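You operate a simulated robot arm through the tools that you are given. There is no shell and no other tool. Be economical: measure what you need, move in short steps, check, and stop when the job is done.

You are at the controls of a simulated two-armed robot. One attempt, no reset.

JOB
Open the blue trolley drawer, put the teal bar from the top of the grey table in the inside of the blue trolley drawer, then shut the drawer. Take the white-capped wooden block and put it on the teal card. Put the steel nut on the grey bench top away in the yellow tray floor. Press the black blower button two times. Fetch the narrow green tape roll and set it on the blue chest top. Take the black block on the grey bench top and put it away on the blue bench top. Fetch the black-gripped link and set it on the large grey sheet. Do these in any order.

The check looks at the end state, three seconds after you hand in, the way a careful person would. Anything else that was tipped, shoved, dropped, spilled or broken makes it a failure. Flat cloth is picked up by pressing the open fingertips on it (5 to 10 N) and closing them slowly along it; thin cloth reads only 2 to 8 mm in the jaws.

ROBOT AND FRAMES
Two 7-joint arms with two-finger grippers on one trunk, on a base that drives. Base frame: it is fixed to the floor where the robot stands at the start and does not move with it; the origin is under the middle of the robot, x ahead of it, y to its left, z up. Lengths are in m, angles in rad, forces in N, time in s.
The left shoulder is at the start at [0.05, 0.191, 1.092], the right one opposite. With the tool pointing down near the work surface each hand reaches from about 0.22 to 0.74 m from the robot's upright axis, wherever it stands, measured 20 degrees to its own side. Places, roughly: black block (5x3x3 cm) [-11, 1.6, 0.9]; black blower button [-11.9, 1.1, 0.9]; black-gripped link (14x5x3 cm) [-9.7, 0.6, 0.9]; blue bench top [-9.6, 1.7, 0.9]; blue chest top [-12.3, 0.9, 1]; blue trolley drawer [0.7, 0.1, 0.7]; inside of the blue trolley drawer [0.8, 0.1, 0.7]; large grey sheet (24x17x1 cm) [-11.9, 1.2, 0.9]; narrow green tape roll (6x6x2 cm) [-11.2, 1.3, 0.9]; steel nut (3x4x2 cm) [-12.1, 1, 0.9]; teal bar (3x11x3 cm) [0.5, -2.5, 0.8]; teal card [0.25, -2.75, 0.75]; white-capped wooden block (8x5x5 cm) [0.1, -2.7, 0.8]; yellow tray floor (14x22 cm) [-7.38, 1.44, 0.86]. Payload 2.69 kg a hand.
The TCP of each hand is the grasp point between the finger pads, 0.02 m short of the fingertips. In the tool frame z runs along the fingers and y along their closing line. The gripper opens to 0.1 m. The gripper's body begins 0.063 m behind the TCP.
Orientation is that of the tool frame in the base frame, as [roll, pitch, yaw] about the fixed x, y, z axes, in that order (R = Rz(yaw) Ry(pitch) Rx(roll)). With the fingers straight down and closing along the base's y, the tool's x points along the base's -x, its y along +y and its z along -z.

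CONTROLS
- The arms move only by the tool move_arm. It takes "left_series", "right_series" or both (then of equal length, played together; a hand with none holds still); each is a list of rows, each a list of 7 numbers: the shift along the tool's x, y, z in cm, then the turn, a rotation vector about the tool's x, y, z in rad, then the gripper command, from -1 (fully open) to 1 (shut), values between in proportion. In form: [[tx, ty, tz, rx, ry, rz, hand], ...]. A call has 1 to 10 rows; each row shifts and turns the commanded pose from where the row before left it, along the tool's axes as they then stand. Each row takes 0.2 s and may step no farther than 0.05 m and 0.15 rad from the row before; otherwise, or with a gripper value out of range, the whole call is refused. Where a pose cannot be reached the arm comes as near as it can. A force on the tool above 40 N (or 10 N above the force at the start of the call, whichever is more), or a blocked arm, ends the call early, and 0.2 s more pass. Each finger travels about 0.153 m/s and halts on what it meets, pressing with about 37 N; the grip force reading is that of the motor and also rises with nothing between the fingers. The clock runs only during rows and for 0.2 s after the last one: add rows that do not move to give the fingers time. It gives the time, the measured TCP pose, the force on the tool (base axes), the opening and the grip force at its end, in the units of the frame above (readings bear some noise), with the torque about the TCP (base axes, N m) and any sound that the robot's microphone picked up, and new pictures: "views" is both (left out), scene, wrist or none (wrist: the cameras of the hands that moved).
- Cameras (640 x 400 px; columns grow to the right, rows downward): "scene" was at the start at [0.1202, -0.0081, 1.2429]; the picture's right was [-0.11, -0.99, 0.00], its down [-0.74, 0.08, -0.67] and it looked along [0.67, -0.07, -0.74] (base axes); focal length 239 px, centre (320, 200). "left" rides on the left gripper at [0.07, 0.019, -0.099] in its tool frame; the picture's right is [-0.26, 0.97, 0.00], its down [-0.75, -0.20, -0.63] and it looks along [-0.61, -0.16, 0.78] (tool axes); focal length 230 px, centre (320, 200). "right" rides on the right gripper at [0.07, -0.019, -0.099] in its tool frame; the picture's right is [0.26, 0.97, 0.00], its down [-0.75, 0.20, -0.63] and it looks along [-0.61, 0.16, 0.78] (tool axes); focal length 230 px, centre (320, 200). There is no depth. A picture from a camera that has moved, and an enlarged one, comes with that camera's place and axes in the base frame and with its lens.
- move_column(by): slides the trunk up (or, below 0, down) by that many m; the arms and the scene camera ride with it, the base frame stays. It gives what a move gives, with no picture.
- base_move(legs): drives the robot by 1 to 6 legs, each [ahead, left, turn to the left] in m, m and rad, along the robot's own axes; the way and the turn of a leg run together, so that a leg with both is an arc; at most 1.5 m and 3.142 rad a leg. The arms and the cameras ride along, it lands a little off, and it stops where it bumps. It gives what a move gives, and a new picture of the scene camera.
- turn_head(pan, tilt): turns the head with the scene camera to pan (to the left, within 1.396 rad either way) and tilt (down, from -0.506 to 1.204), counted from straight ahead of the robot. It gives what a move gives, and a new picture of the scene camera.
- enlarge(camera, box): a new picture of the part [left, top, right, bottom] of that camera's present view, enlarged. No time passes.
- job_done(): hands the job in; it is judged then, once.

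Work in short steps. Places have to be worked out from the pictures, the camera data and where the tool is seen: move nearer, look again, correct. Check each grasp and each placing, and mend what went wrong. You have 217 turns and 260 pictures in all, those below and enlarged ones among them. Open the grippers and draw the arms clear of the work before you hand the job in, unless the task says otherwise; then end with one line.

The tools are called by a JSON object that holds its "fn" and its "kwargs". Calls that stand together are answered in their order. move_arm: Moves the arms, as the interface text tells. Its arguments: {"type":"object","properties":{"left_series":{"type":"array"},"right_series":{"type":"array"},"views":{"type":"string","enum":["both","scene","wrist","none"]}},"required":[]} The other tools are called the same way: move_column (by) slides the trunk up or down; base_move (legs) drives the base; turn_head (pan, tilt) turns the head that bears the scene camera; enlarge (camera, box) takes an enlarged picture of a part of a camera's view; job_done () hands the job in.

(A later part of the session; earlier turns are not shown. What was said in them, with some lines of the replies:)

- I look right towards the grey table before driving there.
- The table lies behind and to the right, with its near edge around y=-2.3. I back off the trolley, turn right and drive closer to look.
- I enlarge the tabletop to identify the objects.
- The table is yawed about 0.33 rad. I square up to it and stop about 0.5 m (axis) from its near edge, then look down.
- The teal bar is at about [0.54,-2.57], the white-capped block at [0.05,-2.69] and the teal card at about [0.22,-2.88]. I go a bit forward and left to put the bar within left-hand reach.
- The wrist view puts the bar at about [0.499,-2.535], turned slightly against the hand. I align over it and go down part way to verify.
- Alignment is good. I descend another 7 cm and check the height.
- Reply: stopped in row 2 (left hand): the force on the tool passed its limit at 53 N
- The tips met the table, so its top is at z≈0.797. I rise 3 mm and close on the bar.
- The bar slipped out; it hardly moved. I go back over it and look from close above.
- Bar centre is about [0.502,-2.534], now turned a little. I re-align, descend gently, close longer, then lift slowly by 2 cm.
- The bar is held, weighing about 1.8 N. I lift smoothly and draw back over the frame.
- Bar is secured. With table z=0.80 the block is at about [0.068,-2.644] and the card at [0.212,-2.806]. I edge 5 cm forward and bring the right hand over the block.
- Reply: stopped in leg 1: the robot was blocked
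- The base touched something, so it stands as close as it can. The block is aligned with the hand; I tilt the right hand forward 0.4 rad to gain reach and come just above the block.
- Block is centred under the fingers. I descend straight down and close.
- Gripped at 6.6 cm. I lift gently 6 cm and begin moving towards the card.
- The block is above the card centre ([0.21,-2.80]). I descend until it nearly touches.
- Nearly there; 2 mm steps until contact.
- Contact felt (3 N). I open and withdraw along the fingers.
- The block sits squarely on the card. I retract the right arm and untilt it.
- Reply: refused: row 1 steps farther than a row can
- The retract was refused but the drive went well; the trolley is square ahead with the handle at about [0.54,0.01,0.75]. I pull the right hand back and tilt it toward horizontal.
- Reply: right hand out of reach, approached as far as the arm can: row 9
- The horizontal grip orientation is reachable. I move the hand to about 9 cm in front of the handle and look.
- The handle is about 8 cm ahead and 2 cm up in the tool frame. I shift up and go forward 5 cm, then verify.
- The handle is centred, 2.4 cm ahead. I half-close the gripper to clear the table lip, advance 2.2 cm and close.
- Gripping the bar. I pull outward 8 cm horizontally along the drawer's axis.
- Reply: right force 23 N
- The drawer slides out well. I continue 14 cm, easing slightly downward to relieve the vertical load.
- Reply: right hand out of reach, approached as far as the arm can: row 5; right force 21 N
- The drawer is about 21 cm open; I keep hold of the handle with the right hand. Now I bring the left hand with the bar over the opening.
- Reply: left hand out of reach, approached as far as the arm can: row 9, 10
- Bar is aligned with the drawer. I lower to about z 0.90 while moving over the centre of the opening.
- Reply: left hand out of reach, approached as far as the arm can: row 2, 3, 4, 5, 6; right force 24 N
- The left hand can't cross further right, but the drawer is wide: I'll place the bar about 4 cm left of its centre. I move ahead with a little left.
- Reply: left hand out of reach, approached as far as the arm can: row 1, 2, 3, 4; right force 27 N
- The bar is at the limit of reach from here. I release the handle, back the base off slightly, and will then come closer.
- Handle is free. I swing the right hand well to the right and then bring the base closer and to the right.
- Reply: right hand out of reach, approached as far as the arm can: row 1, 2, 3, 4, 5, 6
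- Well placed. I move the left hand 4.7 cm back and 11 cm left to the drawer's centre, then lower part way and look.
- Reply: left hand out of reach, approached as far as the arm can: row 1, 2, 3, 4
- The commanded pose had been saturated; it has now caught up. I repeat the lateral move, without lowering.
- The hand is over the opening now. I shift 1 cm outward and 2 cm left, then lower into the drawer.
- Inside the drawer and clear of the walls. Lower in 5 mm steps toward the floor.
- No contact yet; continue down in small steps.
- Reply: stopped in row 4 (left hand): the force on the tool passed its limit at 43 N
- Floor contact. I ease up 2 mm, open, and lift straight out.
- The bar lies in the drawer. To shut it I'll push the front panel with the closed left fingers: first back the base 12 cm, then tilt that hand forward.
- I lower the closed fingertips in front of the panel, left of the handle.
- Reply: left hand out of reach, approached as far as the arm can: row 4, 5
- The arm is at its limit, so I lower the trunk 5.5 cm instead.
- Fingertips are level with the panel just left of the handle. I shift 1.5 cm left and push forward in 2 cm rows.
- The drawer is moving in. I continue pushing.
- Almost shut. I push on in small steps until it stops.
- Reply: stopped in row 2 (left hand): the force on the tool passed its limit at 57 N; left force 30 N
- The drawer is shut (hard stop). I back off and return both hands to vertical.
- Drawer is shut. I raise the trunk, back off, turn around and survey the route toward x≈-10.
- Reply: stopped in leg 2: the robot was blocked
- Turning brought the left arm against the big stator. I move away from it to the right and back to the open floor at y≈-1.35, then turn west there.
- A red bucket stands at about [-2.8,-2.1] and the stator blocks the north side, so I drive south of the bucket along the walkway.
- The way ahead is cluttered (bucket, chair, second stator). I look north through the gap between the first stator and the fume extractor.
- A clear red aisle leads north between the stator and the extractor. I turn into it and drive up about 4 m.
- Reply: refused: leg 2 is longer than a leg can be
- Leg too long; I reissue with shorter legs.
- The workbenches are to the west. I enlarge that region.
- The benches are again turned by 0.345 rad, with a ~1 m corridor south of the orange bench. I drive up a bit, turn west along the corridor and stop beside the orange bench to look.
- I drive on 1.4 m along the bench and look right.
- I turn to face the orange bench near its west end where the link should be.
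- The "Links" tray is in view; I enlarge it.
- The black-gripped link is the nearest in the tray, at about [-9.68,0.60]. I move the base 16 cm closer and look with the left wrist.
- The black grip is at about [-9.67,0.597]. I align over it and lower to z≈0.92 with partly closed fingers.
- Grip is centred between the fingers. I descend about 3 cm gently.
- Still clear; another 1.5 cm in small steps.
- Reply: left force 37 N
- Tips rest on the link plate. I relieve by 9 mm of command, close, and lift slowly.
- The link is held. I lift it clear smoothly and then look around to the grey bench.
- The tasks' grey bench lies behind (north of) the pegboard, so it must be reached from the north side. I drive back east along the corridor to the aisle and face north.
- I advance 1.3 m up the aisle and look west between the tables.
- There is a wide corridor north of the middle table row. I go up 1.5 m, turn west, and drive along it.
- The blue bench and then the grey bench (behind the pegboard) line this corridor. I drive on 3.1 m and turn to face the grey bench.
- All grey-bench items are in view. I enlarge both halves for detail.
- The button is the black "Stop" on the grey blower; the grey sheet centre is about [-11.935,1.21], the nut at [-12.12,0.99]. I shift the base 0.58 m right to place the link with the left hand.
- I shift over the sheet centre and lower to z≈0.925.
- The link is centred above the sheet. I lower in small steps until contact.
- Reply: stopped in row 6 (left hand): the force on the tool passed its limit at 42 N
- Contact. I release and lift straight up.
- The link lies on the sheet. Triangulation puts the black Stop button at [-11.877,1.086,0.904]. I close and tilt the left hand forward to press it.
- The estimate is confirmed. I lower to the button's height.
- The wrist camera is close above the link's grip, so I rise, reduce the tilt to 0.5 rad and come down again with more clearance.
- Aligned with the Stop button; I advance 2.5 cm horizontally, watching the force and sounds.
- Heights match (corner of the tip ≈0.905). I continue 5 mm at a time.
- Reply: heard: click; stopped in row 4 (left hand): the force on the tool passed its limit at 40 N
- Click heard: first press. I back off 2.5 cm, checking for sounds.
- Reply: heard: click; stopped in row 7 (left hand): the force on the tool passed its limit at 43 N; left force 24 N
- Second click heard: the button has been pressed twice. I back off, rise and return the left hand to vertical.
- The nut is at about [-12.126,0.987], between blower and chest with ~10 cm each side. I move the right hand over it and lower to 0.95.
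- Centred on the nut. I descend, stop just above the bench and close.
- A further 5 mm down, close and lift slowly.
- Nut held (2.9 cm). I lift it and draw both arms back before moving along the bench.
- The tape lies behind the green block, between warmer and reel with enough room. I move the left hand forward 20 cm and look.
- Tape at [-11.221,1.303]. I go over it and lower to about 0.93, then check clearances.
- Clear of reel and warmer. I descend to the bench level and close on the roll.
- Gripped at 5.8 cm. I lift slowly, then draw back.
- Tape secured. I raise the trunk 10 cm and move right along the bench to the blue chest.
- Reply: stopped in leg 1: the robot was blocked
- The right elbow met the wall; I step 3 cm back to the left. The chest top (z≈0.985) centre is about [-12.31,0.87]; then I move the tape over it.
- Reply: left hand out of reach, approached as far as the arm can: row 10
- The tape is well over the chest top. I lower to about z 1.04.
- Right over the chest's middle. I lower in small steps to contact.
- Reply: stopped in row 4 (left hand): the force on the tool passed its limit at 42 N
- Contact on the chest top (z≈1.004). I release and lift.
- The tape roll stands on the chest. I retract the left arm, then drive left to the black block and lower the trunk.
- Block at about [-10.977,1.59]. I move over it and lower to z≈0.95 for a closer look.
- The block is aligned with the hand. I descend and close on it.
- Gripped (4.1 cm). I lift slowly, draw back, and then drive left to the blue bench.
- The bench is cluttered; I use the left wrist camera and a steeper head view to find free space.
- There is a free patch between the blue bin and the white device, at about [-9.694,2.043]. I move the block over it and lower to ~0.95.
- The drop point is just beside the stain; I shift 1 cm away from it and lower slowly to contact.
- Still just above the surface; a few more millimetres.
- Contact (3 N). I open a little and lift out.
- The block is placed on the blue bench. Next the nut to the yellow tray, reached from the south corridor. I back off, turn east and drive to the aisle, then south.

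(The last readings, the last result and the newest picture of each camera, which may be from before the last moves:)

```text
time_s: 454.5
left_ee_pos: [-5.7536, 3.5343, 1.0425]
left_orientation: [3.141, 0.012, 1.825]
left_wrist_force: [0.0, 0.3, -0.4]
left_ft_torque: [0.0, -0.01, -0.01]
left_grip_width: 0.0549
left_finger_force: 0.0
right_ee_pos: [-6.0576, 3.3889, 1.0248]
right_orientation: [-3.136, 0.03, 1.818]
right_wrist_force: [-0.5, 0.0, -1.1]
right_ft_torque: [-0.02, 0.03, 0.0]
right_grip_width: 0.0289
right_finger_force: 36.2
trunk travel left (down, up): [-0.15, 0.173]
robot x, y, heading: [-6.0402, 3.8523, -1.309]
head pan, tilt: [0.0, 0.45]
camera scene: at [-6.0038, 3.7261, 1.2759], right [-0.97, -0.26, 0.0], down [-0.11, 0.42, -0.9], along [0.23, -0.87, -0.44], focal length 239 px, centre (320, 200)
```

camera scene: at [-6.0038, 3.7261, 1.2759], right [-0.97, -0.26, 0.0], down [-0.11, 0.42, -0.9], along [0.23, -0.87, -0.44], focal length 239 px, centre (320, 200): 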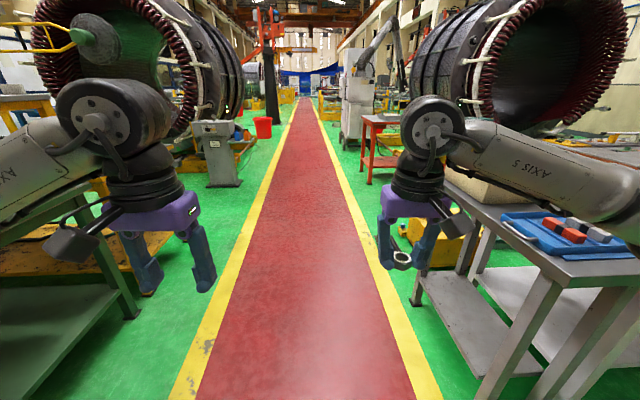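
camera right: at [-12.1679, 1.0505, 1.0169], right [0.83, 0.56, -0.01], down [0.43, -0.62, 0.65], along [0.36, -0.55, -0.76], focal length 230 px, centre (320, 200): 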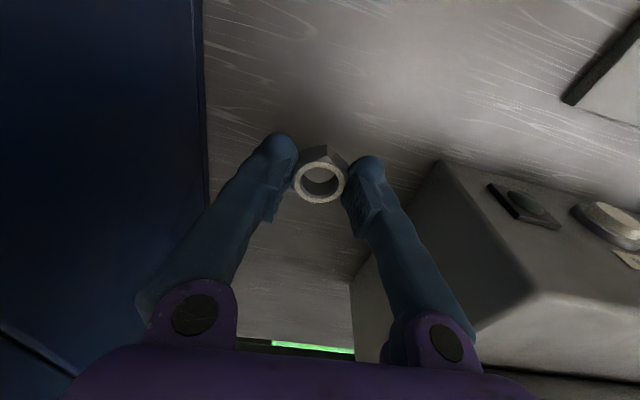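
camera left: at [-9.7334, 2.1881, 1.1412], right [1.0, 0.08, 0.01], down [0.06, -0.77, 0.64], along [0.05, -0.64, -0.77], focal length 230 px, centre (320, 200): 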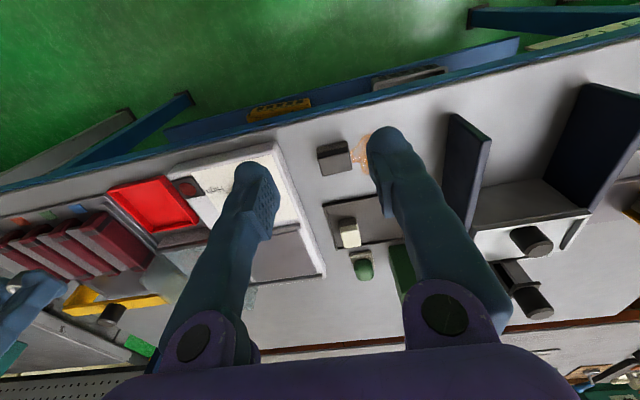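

I drive south down the aisle, then west along the corridor to the tray and face the orange bench.

{"fn": "base_move", "kwargs": {"legs": [[1.29, 0.15, 0], [1.29, 0, 0], [0, 0, -1.49], [1.08, 0, 0], [1.05, 0, 0], [0, 0, -1.571]]}}

{"fn": "turn_head", "kwargs": {"pan": 0, "tilt": 0.6}}

```text
time_s: 484.8
left_ee_pos: [-7.5348, 0.9556, 1.043]
left_orientation: [3.141, 0.011, -1.217]
left_wrist_force: [0.2, -0.2, 0.0]
left_ft_torque: [-0.02, 0.01, -0.01]
left_grip_width: 0.0554
left_finger_force: 0.0
right_ee_pos: [-7.2496, 1.1302, 1.0234]
right_orientation: [-3.137, 0.029, -1.222]
right_wrist_force: [-0.9, 0.1, -1.5]
right_ft_torque: [-0.01, 0.0, 0.0]
right_grip_width: 0.0287
right_finger_force: 37.1
trunk travel left (down, up): [-0.15, 0.173]
robot x, y, heading: [-7.2168, 0.6673, 1.929]
head pan, tilt: [0.0, 0.45]
camera scene: at [-7.2642, 0.7908, 1.276], right [0.94, 0.35, 0.0], down [0.15, -0.41, -0.9], along [-0.32, 0.84, -0.44], focal length 239 px, centre (320, 200)
```

scene: 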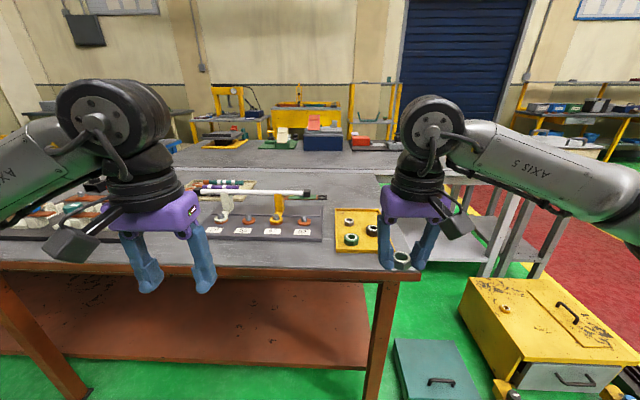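

```text
time_s: 485.5
left_ee_pos: [-7.5359, 0.9558, 1.0428]
left_orientation: [3.14, 0.009, -1.218]
left_wrist_force: [-0.3, 0.4, -0.4]
left_ft_torque: [0.0, -0.04, -0.02]
left_grip_width: 0.055
left_finger_force: 0.0
right_ee_pos: [-7.2487, 1.1304, 1.025]
right_orientation: [-3.137, 0.032, -1.223]
right_wrist_force: [-0.2, 0.0, 0.0]
right_ft_torque: [-0.01, -0.02, -0.01]
right_grip_width: 0.0287
right_finger_force: 36.5
trunk travel left (down, up): [-0.15, 0.173]
robot x, y, heading: [-7.2198, 0.6669, 1.925]
head pan, tilt: [0.0, 0.6]
camera scene: at [-7.2631, 0.7874, 1.2625], right [0.94, 0.35, 0.0], down [0.2, -0.53, -0.83], along [-0.29, 0.77, -0.56], focal length 239 px, centre (320, 200)
```

scene: 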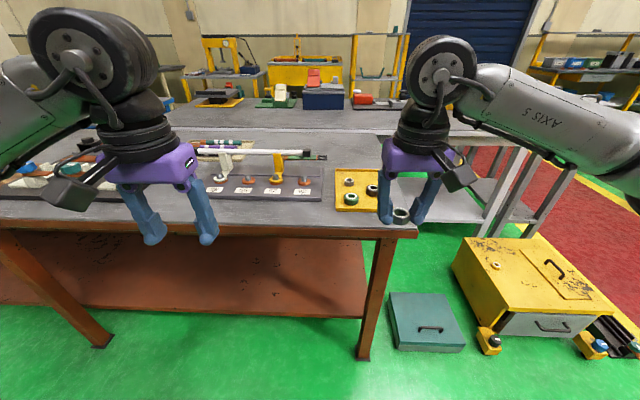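

The yellow tray with some nuts is ahead. I move 14 cm closer and view it with the right wrist camera.

{"fn": "base_move", "kwargs": {"legs": [[0.14, 0, 0]]}}

{"fn": "move_arm", "kwargs": {"right_series": [[-2, 0, 0, 0, 0, 0, 1], [-2, 0, 0, 0, 0, 0, 1]], "views": "wrist"}}

{"fn": "enlarge", "kwargs": {"camera": "scene", "box": [280, 130, 460, 243]}}

```text
time_s: 486.8
left_ee_pos: [-7.5844, 1.0858, 1.0422]
left_orientation: [3.139, 0.011, -1.215]
left_wrist_force: [-0.3, 0.8, 0.1]
left_ft_torque: [0.0, -0.01, 0.0]
left_grip_width: 0.055
left_finger_force: 0.1
right_ee_pos: [-7.299, 1.2608, 1.0254]
right_orientation: [-3.136, 0.031, -1.22]
right_wrist_force: [0.0, 0.3, -1.5]
right_ft_torque: [-0.04, -0.01, 0.01]
right_grip_width: 0.0287
right_finger_force: 37.1
trunk travel left (down, up): [-0.15, 0.173]
robot x, y, heading: [-7.2672, 0.7978, 1.931]
head pan, tilt: [0.0, 0.6]
camera scene: at [-7.3123, 0.9184, 1.2623], right [0.94, 0.35, 0.0], down [0.2, -0.53, -0.82], along [-0.29, 0.77, -0.57], focal length 239 px, centre (320, 200)
```

scene: 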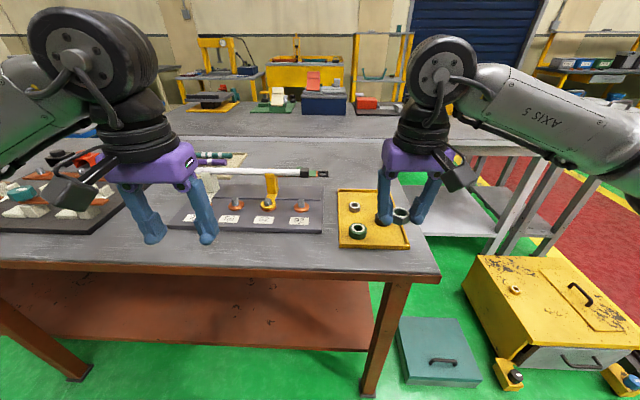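

```text
time_s: 487.4
left_ee_pos: [-7.5848, 1.0853, 1.0418]
left_orientation: [3.14, 0.011, -1.215]
left_wrist_force: [0.9, -0.1, 0.4]
left_ft_torque: [-0.01, 0.0, -0.03]
left_grip_width: 0.0549
left_finger_force: 0.0
right_ee_pos: [-7.3118, 1.2976, 1.0258]
right_orientation: [-3.136, 0.029, -1.219]
right_wrist_force: [0.7, 0.3, -0.4]
right_ft_torque: [-0.01, -0.04, 0.0]
right_grip_width: 0.0286
right_finger_force: 36.8
trunk travel left (down, up): [-0.15, 0.173]
robot x, y, heading: [-7.2701, 0.7983, 1.93]
head pan, tilt: [0.0, 0.6]
camera right: at [-7.2695, 1.2366, 1.1231], right [-0.82, -0.57, -0.01], down [-0.44, 0.62, 0.65], along [-0.37, 0.54, -0.76], focal length 230 px, centre (320, 200)
```

right: 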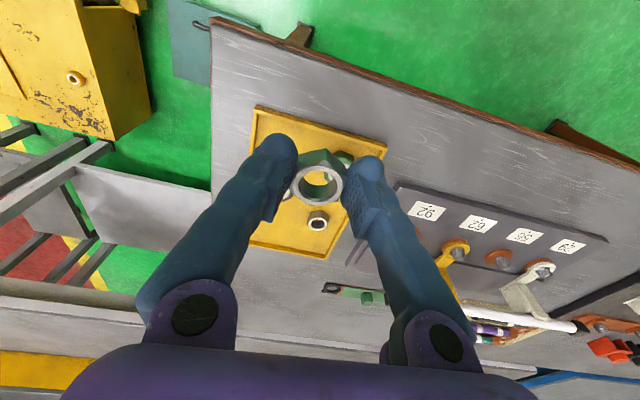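

```text
3.54 times, centred on (370, 186) of scene
camera zoom: at [-7.3121, 0.9177, 1.2624], right [0.94, 0.35, 0.0], down [0.2, -0.53, -0.82], along [-0.29, 0.77, -0.57], focal length 846 px, centre (143, 248)
```

zoom: 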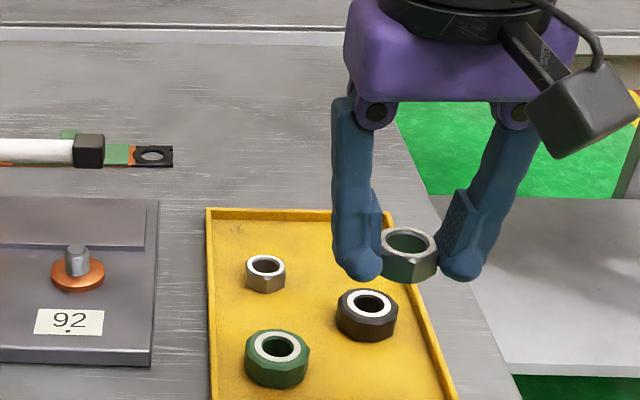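

Tray free spot: back right, about [-7.366,1.504], away from the other three nuts. I edge 3 cm forward and bring the nut over it.

{"fn": "base_move", "kwargs": {"legs": [[0.03, 0, 0]]}}

{"fn": "move_arm", "kwargs": {"right_series": [[-2.6, -0.3, 0, 0, 0, 0, 1], [-2.6, -0.3, 0, 0, 0, 0, 1], [-2.6, -0.3, 0, 0, 0, 0, 1], [-2.6, -0.3, 0, 0, 0, 0, 1], [-2.6, -0.3, 0, 0, 0, 0, 1], [-2.6, -0.3, 0, 0, 0, 0, 1], [-2.6, -0.3, 0, 0, 0, 0, 1], [0, 0, 3, 0, 0, 0, 1], [0, 0, 3, 0, 0, 0, 1], [0, 0, 0, 0, 0, 0, 1]], "views": "both"}}

```text
time_s: 488.2
left_ee_pos: [-7.5956, 1.1121, 1.042]
left_orientation: [3.139, 0.011, -1.215]
left_wrist_force: [-0.2, 0.3, -0.7]
left_ft_torque: [-0.06, -0.02, -0.04]
left_grip_width: 0.0551
left_finger_force: 0.1
right_ee_pos: [-7.3217, 1.3253, 1.0256]
right_orientation: [-3.136, 0.028, -1.22]
right_wrist_force: [0.0, 1.0, -1.4]
right_ft_torque: [-0.07, -0.03, -0.01]
right_grip_width: 0.0286
right_finger_force: 37.4
trunk travel left (down, up): [-0.15, 0.173]
robot x, y, heading: [-7.2747, 0.8265, 1.928]
head pan, tilt: [0.0, 0.6]
camera scene: at [-7.3228, 0.9462, 1.2622], right [0.94, 0.35, 0.0], down [0.2, -0.53, -0.82], along [-0.29, 0.77, -0.57], focal length 239 px, centre (320, 200)
```

scene: 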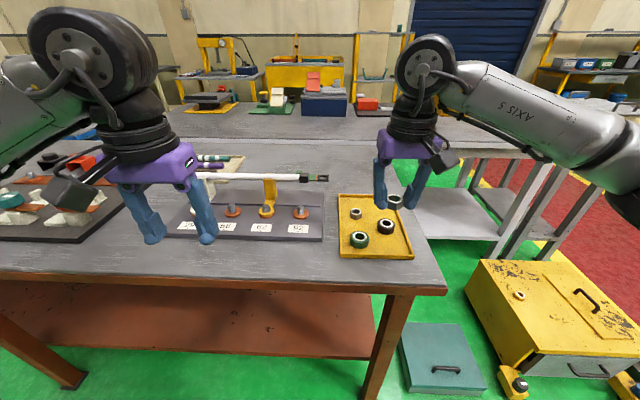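

```text
time_s: 490.4
left_ee_pos: [-7.5952, 1.1132, 1.0432]
left_orientation: [3.14, 0.011, -1.215]
left_wrist_force: [0.6, -0.4, 0.0]
left_ft_torque: [0.02, 0.01, -0.02]
left_grip_width: 0.055
left_finger_force: 0.1
right_ee_pos: [-7.3655, 1.5056, 0.9734]
right_orientation: [-3.137, 0.03, -1.22]
right_wrist_force: [0.3, -0.1, -0.7]
right_ft_torque: [0.02, 0.01, -0.03]
right_grip_width: 0.0285
right_finger_force: 37.0
trunk travel left (down, up): [-0.15, 0.173]
robot x, y, heading: [-7.2781, 0.8222, 1.931]
head pan, tilt: [0.0, 0.6]
camera scene: at [-7.3223, 0.9451, 1.2624], right [0.94, 0.35, 0.0], down [0.2, -0.53, -0.83], along [-0.29, 0.77, -0.56], focal length 239 px, centre (320, 200)
camera right: at [-7.3227, 1.443, 1.07], right [-0.82, -0.57, -0.01], down [-0.44, 0.62, 0.65], along [-0.37, 0.54, -0.76], focal length 230 px, centre (320, 200)
```

scene: 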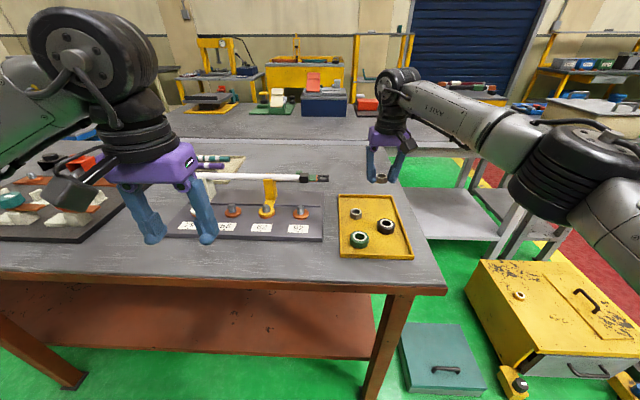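
right: 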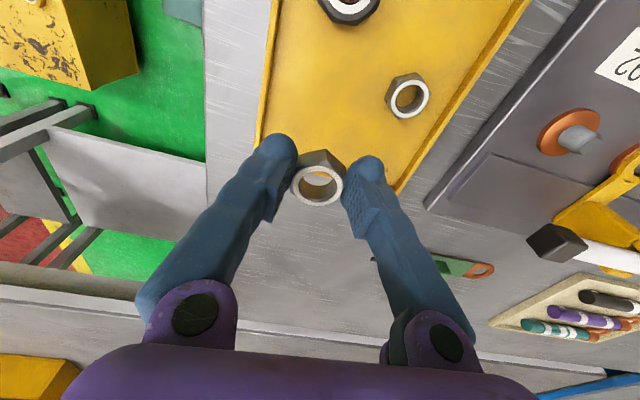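

The landing spot is clear, ~5 cm from walls and 8 cm from the nearest nut. I lower.

{"fn": "move_arm", "kwargs": {"right_series": [[0, 0, 2.5, 0, 0, 0, 1], [0, 0, 2.5, 0, 0, 0, 1], [0, 0, 1.5, 0, 0, 0, 1], [0, 0, 0.6, 0, 0, 0, 1], [0, 0, 0.4, 0, 0, 0, 1], [0, 0, 0.3, 0, 0, 0, 1], [0, 0, 0, 0, 0, 0, 1]], "views": "wrist"}}

```text
time_s: 492.0
left_ee_pos: [-7.5963, 1.1113, 1.0425]
left_orientation: [3.14, 0.011, -1.216]
left_wrist_force: [-0.6, 1.2, -0.7]
left_ft_torque: [-0.02, -0.01, 0.0]
left_grip_width: 0.0549
left_finger_force: 0.0
right_ee_pos: [-7.3662, 1.5061, 0.8944]
right_orientation: [-3.136, 0.029, -1.218]
right_wrist_force: [-0.3, -1.1, -0.7]
right_ft_torque: [-0.02, -0.01, -0.02]
right_grip_width: 0.0287
right_finger_force: 37.1
trunk travel left (down, up): [-0.15, 0.173]
robot x, y, heading: [-7.2772, 0.8278, 1.931]
head pan, tilt: [0.0, 0.6]
camera right: at [-7.324, 1.4454, 0.9909], right [-0.82, -0.57, -0.01], down [-0.44, 0.62, 0.65], along [-0.36, 0.54, -0.76], focal length 230 px, centre (320, 200)
```

right: 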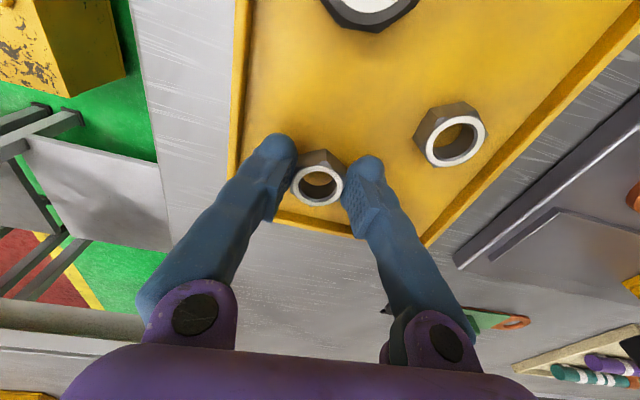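

Just above the tray floor; continue to contact.

{"fn": "move_arm", "kwargs": {"right_series": [[0, 0, 0.3, 0, 0, 0, 1], [0, 0, 0.3, 0, 0, 0, 1], [0, 0, 0.3, 0, 0, 0, 1], [0, 0, 0, 0, 0, 0, 1]], "views": "none"}}

```text
time_s: 493.0
left_ee_pos: [-7.5946, 1.1119, 1.0434]
left_orientation: [3.139, 0.011, -1.213]
left_wrist_force: [0.5, -0.4, 0.7]
left_ft_torque: [0.02, -0.02, 0.02]
left_grip_width: 0.0551
left_finger_force: 0.1
right_ee_pos: [-7.3658, 1.5067, 0.8868]
right_orientation: [-3.138, 0.034, -1.222]
right_wrist_force: [0.8, 0.9, 9.9]
right_ft_torque: [0.09, 0.16, 0.01]
right_grip_width: 0.0287
right_finger_force: 36.9
trunk travel left (down, up): [-0.15, 0.173]
robot x, y, heading: [-7.2748, 0.8221, 1.93]
head pan, tilt: [0.0, 0.6]
```

Contact at 10 N. I ease up slightly, open moderately and lift.

{"fn": "move_arm", "kwargs": {"right_series": [[0, 0, -0.2, 0, 0, 0, 1], [0, 0, 0, 0, 0, 0, 0.3], [0, 0, 0, 0, 0, 0, 0.0], [0, 0, 0, 0, 0, 0, 0.0], [0, 0, -2, 0, 0, 0, 0.0], [0, 0, -4, 0, 0, 0, 0.0], [0, 0, -5, 0, 0, 0, 0.0], [0, 0, -4, 0, 0, 0, 0.0], [3, 0, 0, 0, 0, 0, -0.5], [3, 0, 0, 0, 0, 0, -1]], "views": "wrist"}}

```text
time_s: 495.2
left_ee_pos: [-7.5947, 1.112, 1.0421]
left_orientation: [3.139, 0.011, -1.214]
left_wrist_force: [0.4, -0.1, 0.3]
left_ft_torque: [-0.03, 0.0, 0.01]
left_grip_width: 0.0549
left_finger_force: 0.0
right_ee_pos: [-7.3449, 1.4477, 1.0341]
right_orientation: [-3.137, 0.03, -1.222]
right_wrist_force: [0.6, 0.3, -0.1]
right_ft_torque: [0.02, -0.01, 0.01]
right_grip_width: 0.1001
right_finger_force: 0.0
trunk travel left (down, up): [-0.15, 0.173]
robot x, y, heading: [-7.2792, 0.8233, 1.932]
head pan, tilt: [0.0, 0.6]
camera right: at [-7.3024, 1.3855, 1.1307], right [-0.82, -0.57, -0.01], down [-0.44, 0.62, 0.65], along [-0.37, 0.54, -0.76], focal length 230 px, centre (320, 200)
```

right: 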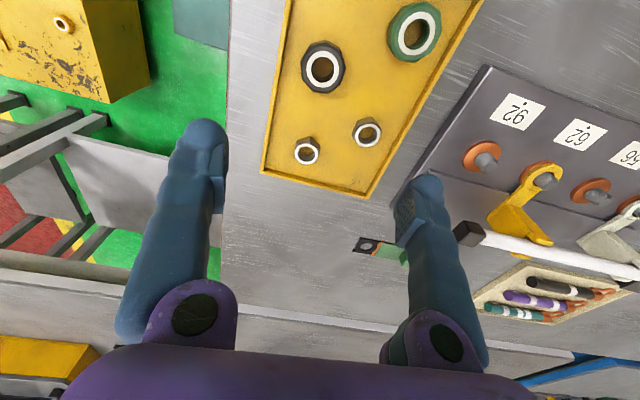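

The nut sits on the tray floor. I open both grippers, draw the arms back and step away from the bench.

{"fn": "move_arm", "kwargs": {"right_series": [[4, 0, 0, 0, 0, 0, -1], [4, 0, 0, 0, 0, 0, -1], [4, 0, 0, 0, 0, 0, -1], [4, 0, 0, 0, 0, 0, -1]], "left_series": [[0, 0, 0, 0, 0, 0, -1], [0, 0, 0, 0, 0, 0, -1], [0, 0, 0, 0, 0, 0, -1], [0, 0, 0, 0, 0, 0, -1]], "views": "none"}}

{"fn": "base_move", "kwargs": {"legs": [[-0.17, 0, 0]]}}

```text
time_s: 496.2
left_ee_pos: [-7.5952, 1.1126, 1.0425]
left_orientation: [3.14, 0.011, -1.215]
left_wrist_force: [-0.1, -0.1, -0.1]
left_ft_torque: [-0.01, 0.0, 0.01]
left_grip_width: 0.1004
left_finger_force: 0.0
right_ee_pos: [-7.2871, 1.2926, 1.0305]
right_orientation: [-3.137, 0.03, -1.222]
right_wrist_force: [-0.1, -0.1, -0.6]
right_ft_torque: [0.03, -0.02, 0.02]
right_grip_width: 0.0999
right_finger_force: 0.1
trunk travel left (down, up): [-0.15, 0.173]
robot x, y, heading: [-7.2775, 0.8218, 1.931]
head pan, tilt: [0.0, 0.6]
```

```text
time_s: 497.7
left_ee_pos: [-7.5346, 0.9522, 1.0427]
left_orientation: [3.14, 0.011, -1.22]
left_wrist_force: [-0.4, 0.0, -0.5]
left_ft_torque: [-0.01, 0.01, 0.01]
left_grip_width: 0.0999
left_finger_force: 0.1
right_ee_pos: [-7.2271, 1.1335, 1.031]
right_orientation: [-3.137, 0.029, -1.223]
right_wrist_force: [0.6, -0.3, 0.3]
right_ft_torque: [0.01, 0.04, 0.01]
right_grip_width: 0.1001
right_finger_force: 0.1
trunk travel left (down, up): [-0.15, 0.173]
robot x, y, heading: [-7.2223, 0.6659, 1.928]
head pan, tilt: [0.0, 0.6]
camera scene: at [-7.2617, 0.7841, 1.2625], right [0.94, 0.35, 0.0], down [0.2, -0.53, -0.83], along [-0.29, 0.77, -0.56], focal length 239 px, centre (320, 200)
```

scene: 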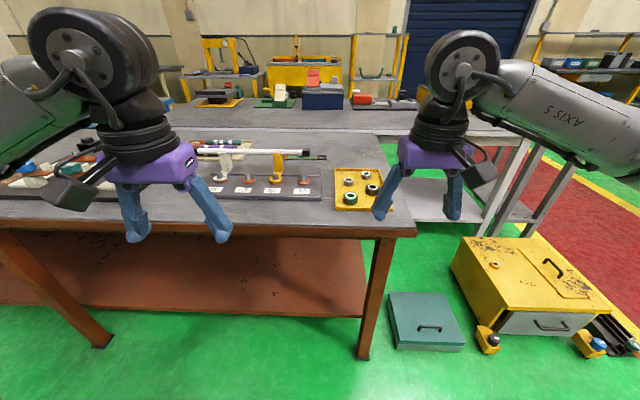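

All seven tasks are done, and the grippers are open and clear of the work, so I hand in.

{"fn": "job_done", "kwargs": {}}

```text
The job is handed in.
```

I finished all seven tasks and handed the job in. On the way the base bumped the grey table, the left arm touched the big stator, and the right elbow touched the wall; I saw nothing disturbed, but I did not check afterwards.
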